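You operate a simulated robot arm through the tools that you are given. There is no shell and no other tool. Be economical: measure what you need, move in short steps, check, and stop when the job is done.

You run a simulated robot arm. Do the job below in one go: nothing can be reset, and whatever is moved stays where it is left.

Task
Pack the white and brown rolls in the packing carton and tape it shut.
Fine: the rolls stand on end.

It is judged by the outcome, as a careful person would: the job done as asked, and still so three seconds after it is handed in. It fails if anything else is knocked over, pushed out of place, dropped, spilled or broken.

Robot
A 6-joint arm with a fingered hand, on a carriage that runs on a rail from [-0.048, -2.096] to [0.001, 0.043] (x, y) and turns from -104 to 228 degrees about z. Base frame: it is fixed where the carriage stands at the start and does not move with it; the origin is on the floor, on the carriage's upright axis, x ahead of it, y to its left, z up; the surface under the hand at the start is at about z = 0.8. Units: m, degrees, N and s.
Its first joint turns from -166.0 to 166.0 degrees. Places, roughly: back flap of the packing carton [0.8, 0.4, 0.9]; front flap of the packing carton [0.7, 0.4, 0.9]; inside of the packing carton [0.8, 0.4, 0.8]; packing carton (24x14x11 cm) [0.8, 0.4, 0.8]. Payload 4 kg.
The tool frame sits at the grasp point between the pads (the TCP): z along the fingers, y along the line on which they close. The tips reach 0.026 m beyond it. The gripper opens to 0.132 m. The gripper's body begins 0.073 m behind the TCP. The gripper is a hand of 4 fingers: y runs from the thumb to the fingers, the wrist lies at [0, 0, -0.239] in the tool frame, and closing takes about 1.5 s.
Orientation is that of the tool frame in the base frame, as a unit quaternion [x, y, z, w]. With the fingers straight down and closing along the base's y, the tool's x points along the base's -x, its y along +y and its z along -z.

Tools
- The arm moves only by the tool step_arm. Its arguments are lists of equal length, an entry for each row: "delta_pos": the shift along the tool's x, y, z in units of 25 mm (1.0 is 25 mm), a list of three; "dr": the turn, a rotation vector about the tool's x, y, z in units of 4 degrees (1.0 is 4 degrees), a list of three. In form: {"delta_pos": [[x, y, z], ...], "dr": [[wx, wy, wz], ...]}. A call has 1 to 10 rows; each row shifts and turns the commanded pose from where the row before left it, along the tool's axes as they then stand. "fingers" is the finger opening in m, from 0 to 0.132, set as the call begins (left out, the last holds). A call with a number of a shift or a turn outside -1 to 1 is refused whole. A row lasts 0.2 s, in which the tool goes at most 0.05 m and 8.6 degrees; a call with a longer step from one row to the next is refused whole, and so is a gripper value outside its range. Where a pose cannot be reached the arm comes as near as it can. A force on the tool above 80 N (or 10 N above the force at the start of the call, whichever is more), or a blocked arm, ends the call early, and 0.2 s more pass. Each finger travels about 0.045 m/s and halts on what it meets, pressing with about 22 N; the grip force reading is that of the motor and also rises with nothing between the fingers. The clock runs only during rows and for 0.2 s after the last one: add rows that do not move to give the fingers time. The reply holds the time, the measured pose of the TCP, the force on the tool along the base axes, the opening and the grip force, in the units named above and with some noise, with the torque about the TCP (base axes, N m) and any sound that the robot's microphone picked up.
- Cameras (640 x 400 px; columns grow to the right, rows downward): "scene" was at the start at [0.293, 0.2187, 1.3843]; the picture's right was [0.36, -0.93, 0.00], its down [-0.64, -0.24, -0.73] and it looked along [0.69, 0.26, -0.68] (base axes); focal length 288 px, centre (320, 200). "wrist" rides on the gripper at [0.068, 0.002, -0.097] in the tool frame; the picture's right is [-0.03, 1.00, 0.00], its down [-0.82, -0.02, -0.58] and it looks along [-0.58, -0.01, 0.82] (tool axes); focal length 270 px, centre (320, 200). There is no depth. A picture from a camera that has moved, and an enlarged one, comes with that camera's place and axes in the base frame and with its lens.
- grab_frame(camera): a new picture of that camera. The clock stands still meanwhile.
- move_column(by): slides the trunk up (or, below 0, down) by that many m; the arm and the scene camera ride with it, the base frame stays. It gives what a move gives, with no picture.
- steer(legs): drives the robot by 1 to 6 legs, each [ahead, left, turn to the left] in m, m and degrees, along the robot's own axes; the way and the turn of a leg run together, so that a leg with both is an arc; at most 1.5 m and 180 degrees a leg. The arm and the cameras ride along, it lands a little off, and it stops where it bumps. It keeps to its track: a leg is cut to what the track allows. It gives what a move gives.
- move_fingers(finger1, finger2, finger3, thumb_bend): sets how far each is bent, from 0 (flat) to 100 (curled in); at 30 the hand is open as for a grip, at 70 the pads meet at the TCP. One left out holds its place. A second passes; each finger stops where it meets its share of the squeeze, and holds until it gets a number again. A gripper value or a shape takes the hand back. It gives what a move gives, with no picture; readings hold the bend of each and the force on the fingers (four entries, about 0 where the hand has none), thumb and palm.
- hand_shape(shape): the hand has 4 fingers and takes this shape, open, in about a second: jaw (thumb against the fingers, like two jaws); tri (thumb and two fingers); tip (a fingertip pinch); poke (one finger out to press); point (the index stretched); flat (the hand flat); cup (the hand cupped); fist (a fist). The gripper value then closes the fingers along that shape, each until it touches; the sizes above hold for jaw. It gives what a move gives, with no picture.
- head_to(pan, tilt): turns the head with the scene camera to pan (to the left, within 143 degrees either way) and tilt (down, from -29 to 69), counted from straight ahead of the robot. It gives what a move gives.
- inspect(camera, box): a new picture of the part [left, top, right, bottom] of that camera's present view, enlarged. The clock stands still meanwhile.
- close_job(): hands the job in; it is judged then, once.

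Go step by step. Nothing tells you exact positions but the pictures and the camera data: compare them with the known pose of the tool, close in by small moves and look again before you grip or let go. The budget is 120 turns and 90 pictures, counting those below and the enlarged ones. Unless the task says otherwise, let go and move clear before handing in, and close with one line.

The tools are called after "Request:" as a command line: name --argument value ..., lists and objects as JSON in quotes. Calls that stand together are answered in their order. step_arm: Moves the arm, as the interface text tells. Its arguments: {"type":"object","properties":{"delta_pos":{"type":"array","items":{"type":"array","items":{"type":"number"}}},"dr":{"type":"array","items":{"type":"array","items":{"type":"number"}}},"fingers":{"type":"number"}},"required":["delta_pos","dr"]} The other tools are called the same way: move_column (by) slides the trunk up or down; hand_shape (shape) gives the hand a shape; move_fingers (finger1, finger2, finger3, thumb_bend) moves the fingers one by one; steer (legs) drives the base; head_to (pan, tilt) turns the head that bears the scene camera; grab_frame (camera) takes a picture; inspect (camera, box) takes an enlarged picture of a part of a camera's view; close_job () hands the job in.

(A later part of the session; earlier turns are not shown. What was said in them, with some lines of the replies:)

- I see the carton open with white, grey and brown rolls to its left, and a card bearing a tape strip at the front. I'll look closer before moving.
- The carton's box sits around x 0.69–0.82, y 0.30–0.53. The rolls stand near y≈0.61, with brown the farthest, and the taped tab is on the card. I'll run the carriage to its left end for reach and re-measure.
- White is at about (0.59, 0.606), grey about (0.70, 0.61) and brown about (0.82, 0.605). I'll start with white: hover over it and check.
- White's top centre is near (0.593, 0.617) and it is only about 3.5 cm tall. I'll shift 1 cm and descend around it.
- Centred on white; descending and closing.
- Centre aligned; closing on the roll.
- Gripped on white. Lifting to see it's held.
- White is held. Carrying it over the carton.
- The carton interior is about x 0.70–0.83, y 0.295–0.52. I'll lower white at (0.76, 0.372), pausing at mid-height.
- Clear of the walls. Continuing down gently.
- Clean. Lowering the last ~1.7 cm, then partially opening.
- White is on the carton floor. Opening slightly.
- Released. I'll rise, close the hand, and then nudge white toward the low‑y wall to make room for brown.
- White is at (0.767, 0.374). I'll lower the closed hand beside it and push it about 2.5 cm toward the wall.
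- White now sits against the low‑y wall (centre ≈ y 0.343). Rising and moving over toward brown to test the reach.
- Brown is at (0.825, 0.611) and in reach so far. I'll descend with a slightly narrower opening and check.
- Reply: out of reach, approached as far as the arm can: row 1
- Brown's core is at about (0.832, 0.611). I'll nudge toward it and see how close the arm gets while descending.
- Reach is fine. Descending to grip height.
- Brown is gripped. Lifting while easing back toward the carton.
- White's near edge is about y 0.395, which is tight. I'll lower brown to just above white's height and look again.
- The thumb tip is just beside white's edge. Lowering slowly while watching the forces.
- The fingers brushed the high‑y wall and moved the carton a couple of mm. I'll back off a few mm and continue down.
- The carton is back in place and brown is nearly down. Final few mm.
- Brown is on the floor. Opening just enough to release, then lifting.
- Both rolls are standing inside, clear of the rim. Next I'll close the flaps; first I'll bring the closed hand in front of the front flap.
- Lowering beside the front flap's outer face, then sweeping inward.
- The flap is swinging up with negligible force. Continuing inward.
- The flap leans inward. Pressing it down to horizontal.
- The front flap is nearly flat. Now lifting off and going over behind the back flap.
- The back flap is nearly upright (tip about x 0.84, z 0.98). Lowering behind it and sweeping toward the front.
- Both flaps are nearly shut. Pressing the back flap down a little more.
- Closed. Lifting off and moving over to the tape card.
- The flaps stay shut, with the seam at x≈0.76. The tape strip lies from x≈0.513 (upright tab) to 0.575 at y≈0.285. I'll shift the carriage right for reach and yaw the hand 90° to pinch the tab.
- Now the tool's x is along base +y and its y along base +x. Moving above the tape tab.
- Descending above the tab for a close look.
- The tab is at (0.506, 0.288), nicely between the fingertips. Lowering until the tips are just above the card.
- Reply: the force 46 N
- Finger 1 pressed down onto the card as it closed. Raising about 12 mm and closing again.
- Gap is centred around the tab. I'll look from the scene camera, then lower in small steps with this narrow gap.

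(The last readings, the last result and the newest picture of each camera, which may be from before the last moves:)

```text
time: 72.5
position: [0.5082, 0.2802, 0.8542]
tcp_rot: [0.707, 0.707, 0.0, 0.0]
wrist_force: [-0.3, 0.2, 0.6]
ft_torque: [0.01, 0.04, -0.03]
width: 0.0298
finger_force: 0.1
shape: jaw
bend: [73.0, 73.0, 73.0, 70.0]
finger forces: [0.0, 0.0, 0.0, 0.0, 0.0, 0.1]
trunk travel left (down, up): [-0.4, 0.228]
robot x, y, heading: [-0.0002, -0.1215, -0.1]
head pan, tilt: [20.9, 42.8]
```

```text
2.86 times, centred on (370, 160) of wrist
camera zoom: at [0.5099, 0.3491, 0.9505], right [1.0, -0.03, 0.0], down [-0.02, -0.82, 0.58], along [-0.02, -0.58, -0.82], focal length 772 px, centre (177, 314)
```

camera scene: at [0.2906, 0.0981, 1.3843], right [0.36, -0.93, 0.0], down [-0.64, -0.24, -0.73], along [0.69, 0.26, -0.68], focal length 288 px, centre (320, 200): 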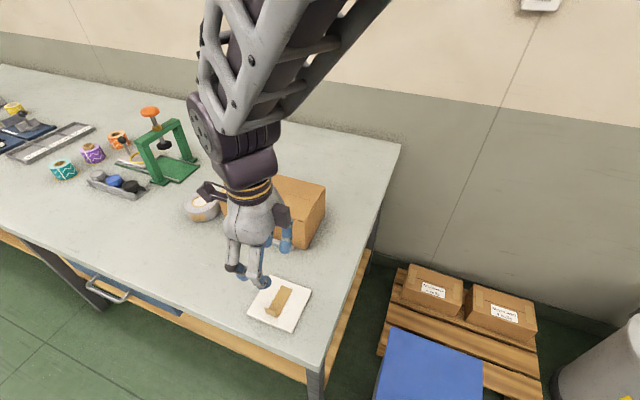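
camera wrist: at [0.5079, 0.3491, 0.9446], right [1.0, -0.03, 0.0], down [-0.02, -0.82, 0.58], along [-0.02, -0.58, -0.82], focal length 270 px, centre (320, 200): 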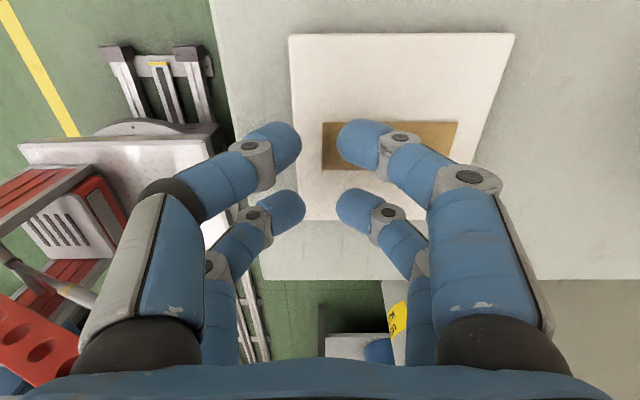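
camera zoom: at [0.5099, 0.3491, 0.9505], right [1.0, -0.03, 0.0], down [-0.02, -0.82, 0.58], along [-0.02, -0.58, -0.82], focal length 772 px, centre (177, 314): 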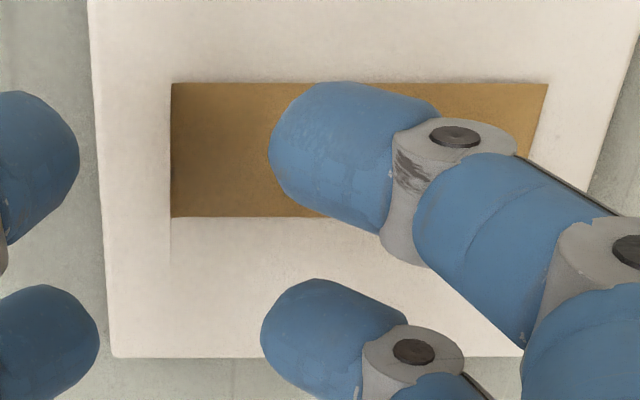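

The tab is upright and centred in the gap. Lowering in small steps.

Request:
step_arm --delta_pos '[[0, 0, 0.25], [0, 0, 0.25], [0, 0, 0]]' --dr '[[0, 0, 0], [0, 0, 0], [0, 0, 0]]'

Request:
step_arm --delta_pos '[[0, 0, 0], [0, 0, 0], [0, 0, 0], [0, 0, 0], [0, 0, 0]]' --dr '[[0, 0, 0], [0, 0, 0], [0, 0, 0], [0, 0, 0], [0, 0, 0]]' --fingers 0.0

Request:
inspect --camera "wrist" --box '[240, 90, 460, 230]'

```text
time: 73.3
position: [0.5068, 0.2813, 0.8408]
tcp_rot: [0.708, 0.706, 0.0, 0.001]
wrist_force: [1.2, -0.2, -0.6]
ft_torque: [-0.01, -0.01, -0.01]
width: 0.0295
finger_force: 0.1
shape: jaw
bend: [73.0, 73.0, 73.0, 70.0]
finger forces: [0.0, 0.0, 0.0, 0.0, 0.0, 0.0]
trunk travel left (down, up): [-0.4, 0.228]
robot x, y, heading: [-0.0043, -0.1169, 0.0]
head pan, tilt: [20.9, 42.8]
```

```text
time: 74.5
position: [0.5068, 0.2816, 0.8409]
tcp_rot: [0.708, 0.707, 0.0, 0.0]
wrist_force: [0.4, 0.0, 0.6]
ft_torque: [-0.03, 0.0, 0.0]
width: 0.0001
finger_force: 22.1
shape: jaw
bend: [70.0, 61.0, 61.0, 70.0]
finger forces: [19.2, 0.0, 0.1, 0.1, 19.2, 0.0]
trunk travel left (down, up): [-0.4, 0.228]
robot x, y, heading: [-0.0051, -0.1219, -0.0]
head pan, tilt: [20.9, 42.8]
```

```text
2.86 times, centred on (350, 160) of wrist
camera zoom: at [0.5092, 0.3501, 0.9382], right [1.0, -0.03, 0.0], down [-0.02, -0.82, 0.58], along [-0.02, -0.58, -0.82], focal length 772 px, centre (234, 314)
```

zoom: 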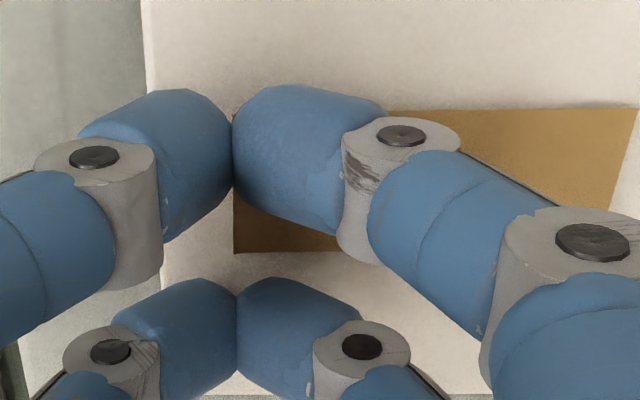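

Finger 1 and the thumb have the tab pinched (19 N each). Peeling up slowly.

Request:
step_arm --delta_pos '[[0, 0, -0.2], [0, 0, -0.2], [0, 0, -0.3], [0, 0, -0.3], [0, 0, -0.4], [0, 0, -0.4], [0, 0, 0]]' --dr '[[0, 0, 0], [0, 0, 0], [0, 0, 0], [0, 0, 0], [0, 0, 0], [0, 0, 0], [0, 0, 0]]'

Request:
grab_frame --camera "wrist"

Request:
inspect --camera "scene" --box '[220, 240, 340, 340]'

```text
time: 76.1
position: [0.5071, 0.2808, 0.8859]
tcp_rot: [0.708, 0.707, 0.0, 0.0]
wrist_force: [0.0, 0.4, -0.2]
ft_torque: [-0.01, 0.03, 0.03]
width: 0.0003
finger_force: 21.9
shape: jaw
bend: [70.0, 61.0, 61.0, 70.0]
finger forces: [19.3, 0.1, 0.1, 0.0, 19.2, 0.0]
trunk travel left (down, up): [-0.4, 0.228]
robot x, y, heading: [0.0002, -0.1192, 0.0]
head pan, tilt: [20.9, 42.8]
```

```text
25 pictures are left
camera wrist: at [0.5098, 0.3498, 0.9834], right [1.0, -0.03, 0.0], down [-0.02, -0.82, 0.58], along [-0.02, -0.58, -0.82], focal length 270 px, centre (320, 200)
```

wrist: 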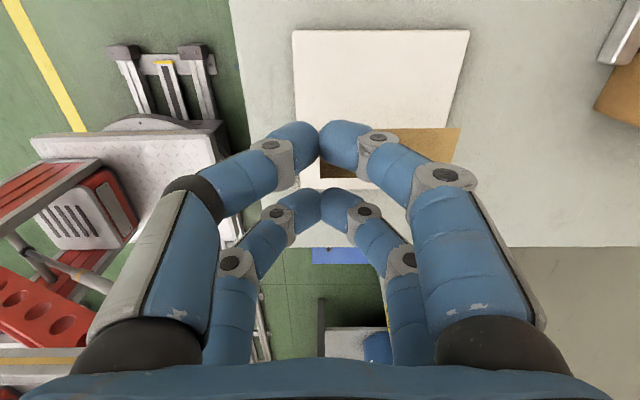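

```text
4.00 times, centred on (280, 290) of scene
camera zoom: at [0.2907, 0.0983, 1.3843], right [0.36, -0.93, 0.0], down [-0.64, -0.24, -0.73], along [0.69, 0.26, -0.68], focal length 1154 px, centre (480, -160)
```

zoom: 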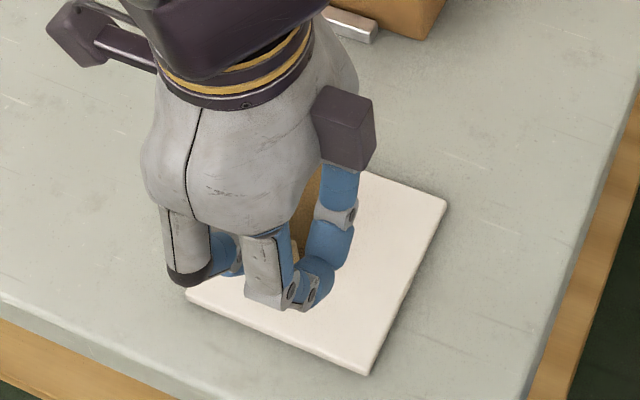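

The strip came off and the card stayed put. Raising and carrying it over the seam.

Request:
step_arm --delta_pos '[[0, 0, -1], [0, 0, -1], [0, 0, -1], [0, 0, -1], [0, 0, -1], [0, 0, -0.4]]' --dr '[[0, 0, 0], [0, 0, 0], [0, 0, 0], [0, 0, 0], [0, 0, 0], [0, 0, 0]]'

Request:
step_arm --delta_pos '[[0.52, 0.97, 0], [0.52, 0.97, 0], [0.52, 0.97, 0], [0.52, 0.97, 0], [0.52, 0.97, 0], [0.52, 0.97, 0], [0.52, 0.97, 0], [0.52, 0.97, 0], [0.52, 0.97, 0], [0, 0, 0]]' --dr '[[0, 0, 0], [0, 0, 0], [0, 0, 0], [0, 0, 0], [0, 0, 0], [0, 0, 0], [0, 0, 0], [0, 0, 0], [0, 0, 0], [0, 0, 0]]'

Request:
grab_frame --camera "wrist"

Request:
grab_frame --camera "scene"

```text
time: 77.5
position: [0.5192, 0.2744, 1.0252]
tcp_rot: [0.718, 0.696, 0.003, 0.0]
wrist_force: [0.3, 1.2, -0.2]
ft_torque: [0.01, 0.02, 0.04]
width: 0.0
finger_force: 21.6
shape: jaw
bend: [70.0, 61.0, 61.0, 70.0]
finger forces: [19.1, 0.0, 0.0, 0.0, 19.2, 0.1]
trunk travel left (down, up): [-0.4, 0.228]
robot x, y, heading: [-0.0041, -0.1177, 0.0]
head pan, tilt: [20.9, 42.8]
```

```text
time: 79.7
position: [0.7259, 0.3997, 1.0219]
tcp_rot: [0.707, 0.707, 0.0, -0.001]
wrist_force: [1.1, 0.3, -1.0]
ft_torque: [0.0, 0.0, 0.04]
width: 0.0
finger_force: 22.1
shape: jaw
bend: [70.0, 61.0, 61.0, 70.0]
finger forces: [19.4, 0.0, 0.0, 0.0, 19.4, 0.1]
trunk travel left (down, up): [-0.4, 0.228]
robot x, y, heading: [-0.0018, -0.1184, -0.3]
head pan, tilt: [20.9, 42.8]
```

```text
23 pictures are left
camera wrist: at [0.7289, 0.4681, 1.1188], right [1.0, -0.03, 0.0], down [-0.02, -0.82, 0.58], along [-0.02, -0.58, -0.82], focal length 270 px, centre (320, 200)
```

wrist: 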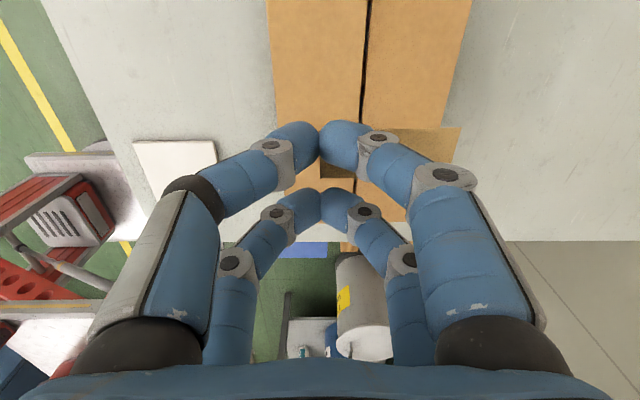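

```text
22 pictures are left
camera scene: at [0.2906, 0.0982, 1.3843], right [0.36, -0.93, 0.0], down [-0.64, -0.24, -0.73], along [0.69, 0.26, -0.68], focal length 288 px, centre (320, 200)
```

scene: 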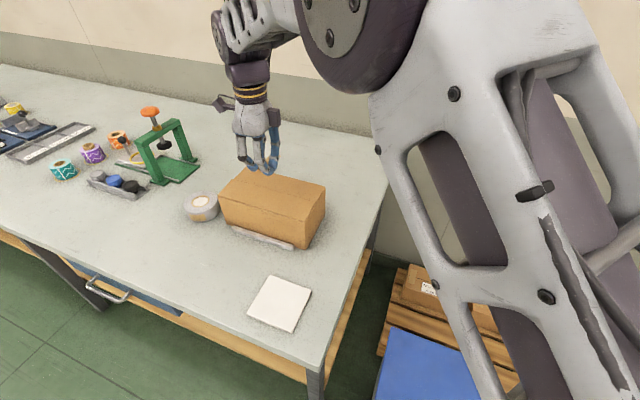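

The strip spans x 0.727–0.800 and the seam is at 0.759, so it's well centred. Lowering onto the seam.

Request:
step_arm --delta_pos '[[0, -0.12, 0.8], [0, 0, 0.8], [0, 0, 0.8], [0, 0, 0.4], [0, 0, 0]]' --dr '[[0, 0, 0], [0, 0, 0], [0, 0, 0], [0, 0, 0], [0, 0, 0]]'

Request:
grab_frame --camera "wrist"

```text
time: 80.9
position: [0.7219, 0.399, 0.9513]
tcp_rot: [0.708, 0.707, 0.0, 0.0]
wrist_force: [0.2, -0.5, -1.0]
ft_torque: [-0.01, 0.01, -0.01]
width: 0.0003
finger_force: 21.9
shape: jaw
bend: [70.0, 61.0, 61.0, 70.0]
finger forces: [19.3, 0.1, 0.0, 0.1, 19.3, 0.0]
trunk travel left (down, up): [-0.4, 0.228]
robot x, y, heading: [-0.0004, -0.118, -0.2]
head pan, tilt: [20.9, 42.8]
```

```text
21 pictures are left
camera wrist: at [0.7252, 0.4671, 1.048], right [1.0, -0.03, 0.0], down [-0.02, -0.82, 0.58], along [-0.02, -0.58, -0.82], focal length 270 px, centre (320, 200)
```

wrist: 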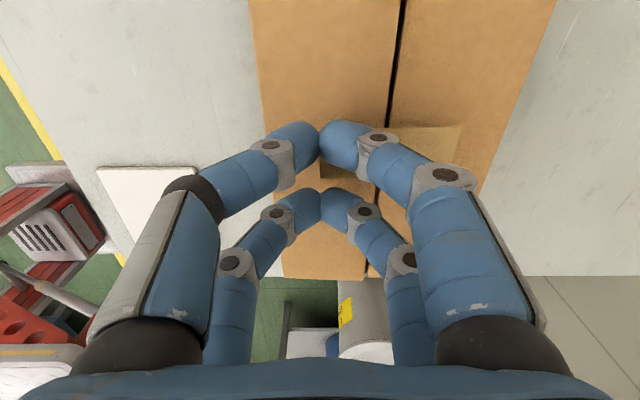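

Request:
step_arm --delta_pos '[[0, 0, 0.15], [0, 0, 0.15], [0, 0, 0.1], [0, 0, 0]]' --dr '[[0, 0, 0], [0, 0, 0], [0, 0, 0], [0, 0, 0]]'

```text
time: 81.9
position: [0.7218, 0.397, 0.942]
tcp_rot: [0.708, 0.706, 0.0, -0.001]
wrist_force: [-0.1, -0.6, -0.1]
ft_torque: [0.0, 0.01, 0.02]
width: 0.0002
finger_force: 21.8
shape: jaw
bend: [70.0, 61.0, 61.0, 70.0]
finger forces: [19.3, 0.0, 0.1, 0.0, 19.3, 0.0]
trunk travel left (down, up): [-0.4, 0.228]
robot x, y, heading: [-0.0045, -0.1196, 0.2]
head pan, tilt: [20.9, 42.8]
```

Request:
step_arm --delta_pos '[[0, 0, 0.1], [0, 0, 0.1], [0, 0, 0.08], [0, 0, 0]]' --dr '[[0, 0, 0], [0, 0, 0], [0, 0, 0], [0, 0, 0]]'

Request:
inspect --camera "wrist" --box '[240, 80, 500, 240]'

```text
time: 82.9
position: [0.7221, 0.3969, 0.9352]
tcp_rot: [0.708, 0.706, 0.0, 0.0]
wrist_force: [-0.2, 0.4, 0.3]
ft_torque: [0.02, -0.01, 0.01]
width: 0.0001
finger_force: 22.1
shape: jaw
bend: [71.0, 61.0, 61.0, 71.0]
finger forces: [0.1, 0.0, 0.0, 0.1, 0.1, 0.0]
trunk travel left (down, up): [-0.4, 0.228]
robot x, y, heading: [-0.0034, -0.1262, 0.2]
head pan, tilt: [20.9, 42.8]
```

```text
2.46 times, centred on (370, 160) of wrist
camera zoom: at [0.7249, 0.4665, 1.0315], right [1.0, -0.03, 0.0], down [-0.02, -0.82, 0.58], along [-0.02, -0.58, -0.82], focal length 665 px, centre (197, 298)
```

zoom: 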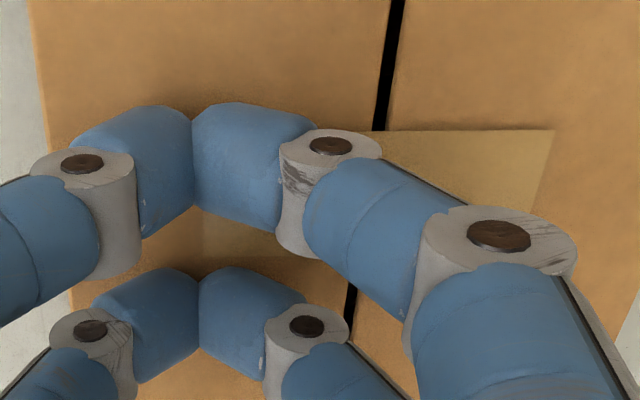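

The grip load vanished, so the strip has stuck to the carton. Opening, rising, and checking.

Request:
step_arm --delta_pos '[[0, 0, 0], [0, 0, 0], [0, 0, 0], [0, 0, -0.4], [0, 0, -1], [0, 0, -1], [0, 0, -1], [0, 0, 0]]' --dr '[[0, 0, 0], [0, 0, 0], [0, 0, 0], [0, 0, 0], [0, 0, 0], [0, 0, 0], [0, 0, 0], [0, 0, 0]]' --fingers 0.03

Request:
inspect --camera "wrist" --box '[200, 60, 500, 240]'

Request:
inspect --camera "scene" --box '[190, 130, 340, 260]'

```text
time: 84.7
position: [0.7225, 0.3983, 1.0173]
tcp_rot: [0.707, 0.707, 0.0, 0.0]
wrist_force: [0.4, -0.4, -0.1]
ft_torque: [0.03, -0.01, 0.0]
width: 0.0295
finger_force: 0.1
shape: jaw
bend: [73.0, 73.0, 73.0, 70.0]
finger forces: [0.1, 0.0, 0.0, 0.0, 0.0, 0.0]
trunk travel left (down, up): [-0.4, 0.228]
robot x, y, heading: [-0.0071, -0.1164, -0.0]
head pan, tilt: [20.9, 42.8]
```

```text
2.13 times, centred on (350, 150) of wrist
camera zoom: at [0.7248, 0.4665, 1.114], right [1.0, -0.03, 0.0], down [-0.02, -0.82, 0.58], along [-0.02, -0.58, -0.82], focal length 577 px, centre (256, 307)
```

zoom: 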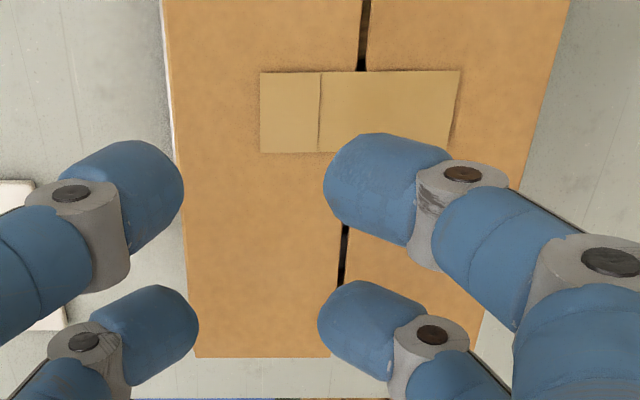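

```text
3.08 times, centred on (265, 195) of scene
camera zoom: at [0.2907, 0.0983, 1.3843], right [0.36, -0.93, 0.0], down [-0.64, -0.24, -0.73], along [0.69, 0.26, -0.68], focal length 888 px, centre (489, 215)
```

zoom: 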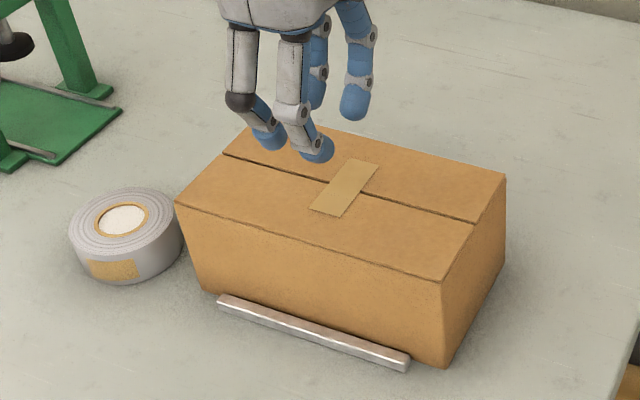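

The strip lies flat across the seam on both flaps. I'll press each side lightly with the closed fingertips to make sure it sticks.

Request:
step_arm --delta_pos '[[-0.4, 0.8, 0], [0, 0.8, 0], [0, 0.7, 0], [0, 0, 0.5], [0, 0, 1], [0, 0, 1], [0, 0, 0.5], [0, 0, 0.15], [0, 0, 0.08], [0, 0, 0]]' --dr '[[0, 0, 0], [0, 0, 0], [0, 0, 0], [0, 0, 0], [0, 0, 0], [0, 0, 0], [0, 0, 0], [0, 0, 0], [0, 0, 0], [0, 0, 0]]' --fingers 0.0

```text
time: 86.9
position: [0.7802, 0.3884, 0.9379]
tcp_rot: [0.708, 0.706, 0.0, 0.0]
wrist_force: [0.2, 1.0, -0.6]
ft_torque: [0.03, -0.04, -0.01]
width: 0.0
finger_force: 22.0
shape: jaw
bend: [62.0, 62.0, 62.0, 70.0]
finger forces: [0.1, 0.0, 0.0, 0.0, 0.1, 0.0]
trunk travel left (down, up): [-0.4, 0.228]
robot x, y, heading: [-0.0011, -0.1185, -0.2]
head pan, tilt: [20.9, 42.8]
```

Request:
step_arm --delta_pos '[[0, 0, 0.12], [0, 0, 0.06], [0, 0, 0]]' --dr '[[0, 0, 0], [0, 0, 0], [0, 0, 0]]'

```text
time: 87.7
position: [0.7801, 0.3878, 0.9343]
tcp_rot: [0.707, 0.708, 0.001, 0.001]
wrist_force: [1.9, 0.3, 5.6]
ft_torque: [0.1, -0.04, 0.0]
width: 0.0
finger_force: 21.7
shape: jaw
bend: [62.0, 62.0, 62.0, 70.0]
finger forces: [0.0, 0.0, 0.0, 0.0, 0.0, 0.0]
trunk travel left (down, up): [-0.4, 0.228]
robot x, y, heading: [-0.002, -0.1214, -0.1]
head pan, tilt: [20.9, 42.8]
```

The far side is pressed (5.6 N). Now the near side, lifting between presses.

Request:
step_arm --delta_pos '[[0, 0, -0.6], [0, -0.9, 0], [0, -0.9, 0], [0, 0, 0.4], [0, 0, 0.2], [0, 0, 0.06], [0, 0, 0]]' --dr '[[0, 0, 0], [0, 0, 0], [0, 0, 0], [0, 0, 0], [0, 0, 0], [0, 0, 0], [0, 0, 0]]'

Request:
step_arm --delta_pos '[[0, 0, -0.6], [0, 0, -1], [0, 0, -1], [0, 0, -1], [0, 0, -1], [0, -0.6, -1], [0, -1, -1], [0, -1, 0], [0, -1, 0], [0, -1, 0]]' --dr '[[0, 0, 0], [0, 0, 0], [0, 0, 0], [0, 0, 0], [0, 0, 0], [0, 0, 0], [0, 0, 0], [0, 0, 0], [0, 0, 0], [0, 0, 0]]'

Request:
grab_frame --camera "scene"

Request:
inspect --camera "scene" --box '[190, 130, 340, 260]'

```text
time: 89.3
position: [0.735, 0.3868, 0.9333]
tcp_rot: [0.708, 0.706, 0.001, 0.0]
wrist_force: [1.9, -0.6, 16.0]
ft_torque: [0.09, -0.02, -0.04]
width: 0.0
finger_force: 21.7
shape: jaw
bend: [62.0, 62.0, 63.0, 70.0]
finger forces: [0.1, 0.1, 0.1, 0.0, 0.0, 0.0]
trunk travel left (down, up): [-0.4, 0.228]
robot x, y, heading: [-0.0033, -0.1229, -0.3]
head pan, tilt: [20.9, 42.8]
```

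```text
time: 91.5
position: [0.619, 0.387, 1.0969]
tcp_rot: [0.708, 0.706, 0.0, 0.001]
wrist_force: [-0.4, -0.2, 0.5]
ft_torque: [0.0, 0.02, -0.03]
width: 0.0
finger_force: 22.8
shape: jaw
bend: [62.0, 62.0, 63.0, 70.0]
finger forces: [0.1, 0.0, 0.0, 0.1, 0.0, 0.0]
trunk travel left (down, up): [-0.4, 0.228]
robot x, y, heading: [0.0013, -0.1204, -0.4]
head pan, tilt: [20.9, 42.8]
```

```text
17 pictures are left
camera scene: at [0.291, 0.0982, 1.3842], right [0.36, -0.93, 0.0], down [-0.64, -0.24, -0.73], along [0.69, 0.26, -0.68], focal length 288 px, centre (320, 200)
```

scene: 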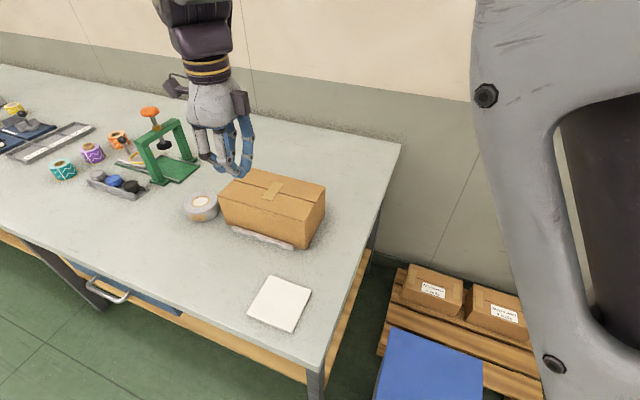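

```text
3.08 times, centred on (265, 195) of scene
camera zoom: at [0.291, 0.0982, 1.3842], right [0.36, -0.93, 0.0], down [-0.64, -0.24, -0.73], along [0.69, 0.26, -0.68], focal length 888 px, centre (489, 215)
```

zoom: 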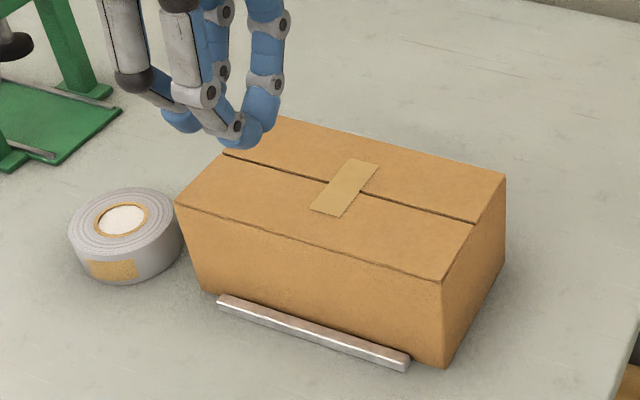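

The carton is shut with tape across the seam, the grey roll is untouched, and the hand is clear. Handing in.

Request:
close_job

```text
The job is handed in.
```

The white and brown rolls are standing on end in the carton, both flaps are closed, and the tape is pressed down across the seam. While I was putting the brown roll in, the fingers pushed the carton a few millimetres, and it went back when I backed off. The grey roll and the tape card stayed where they were.
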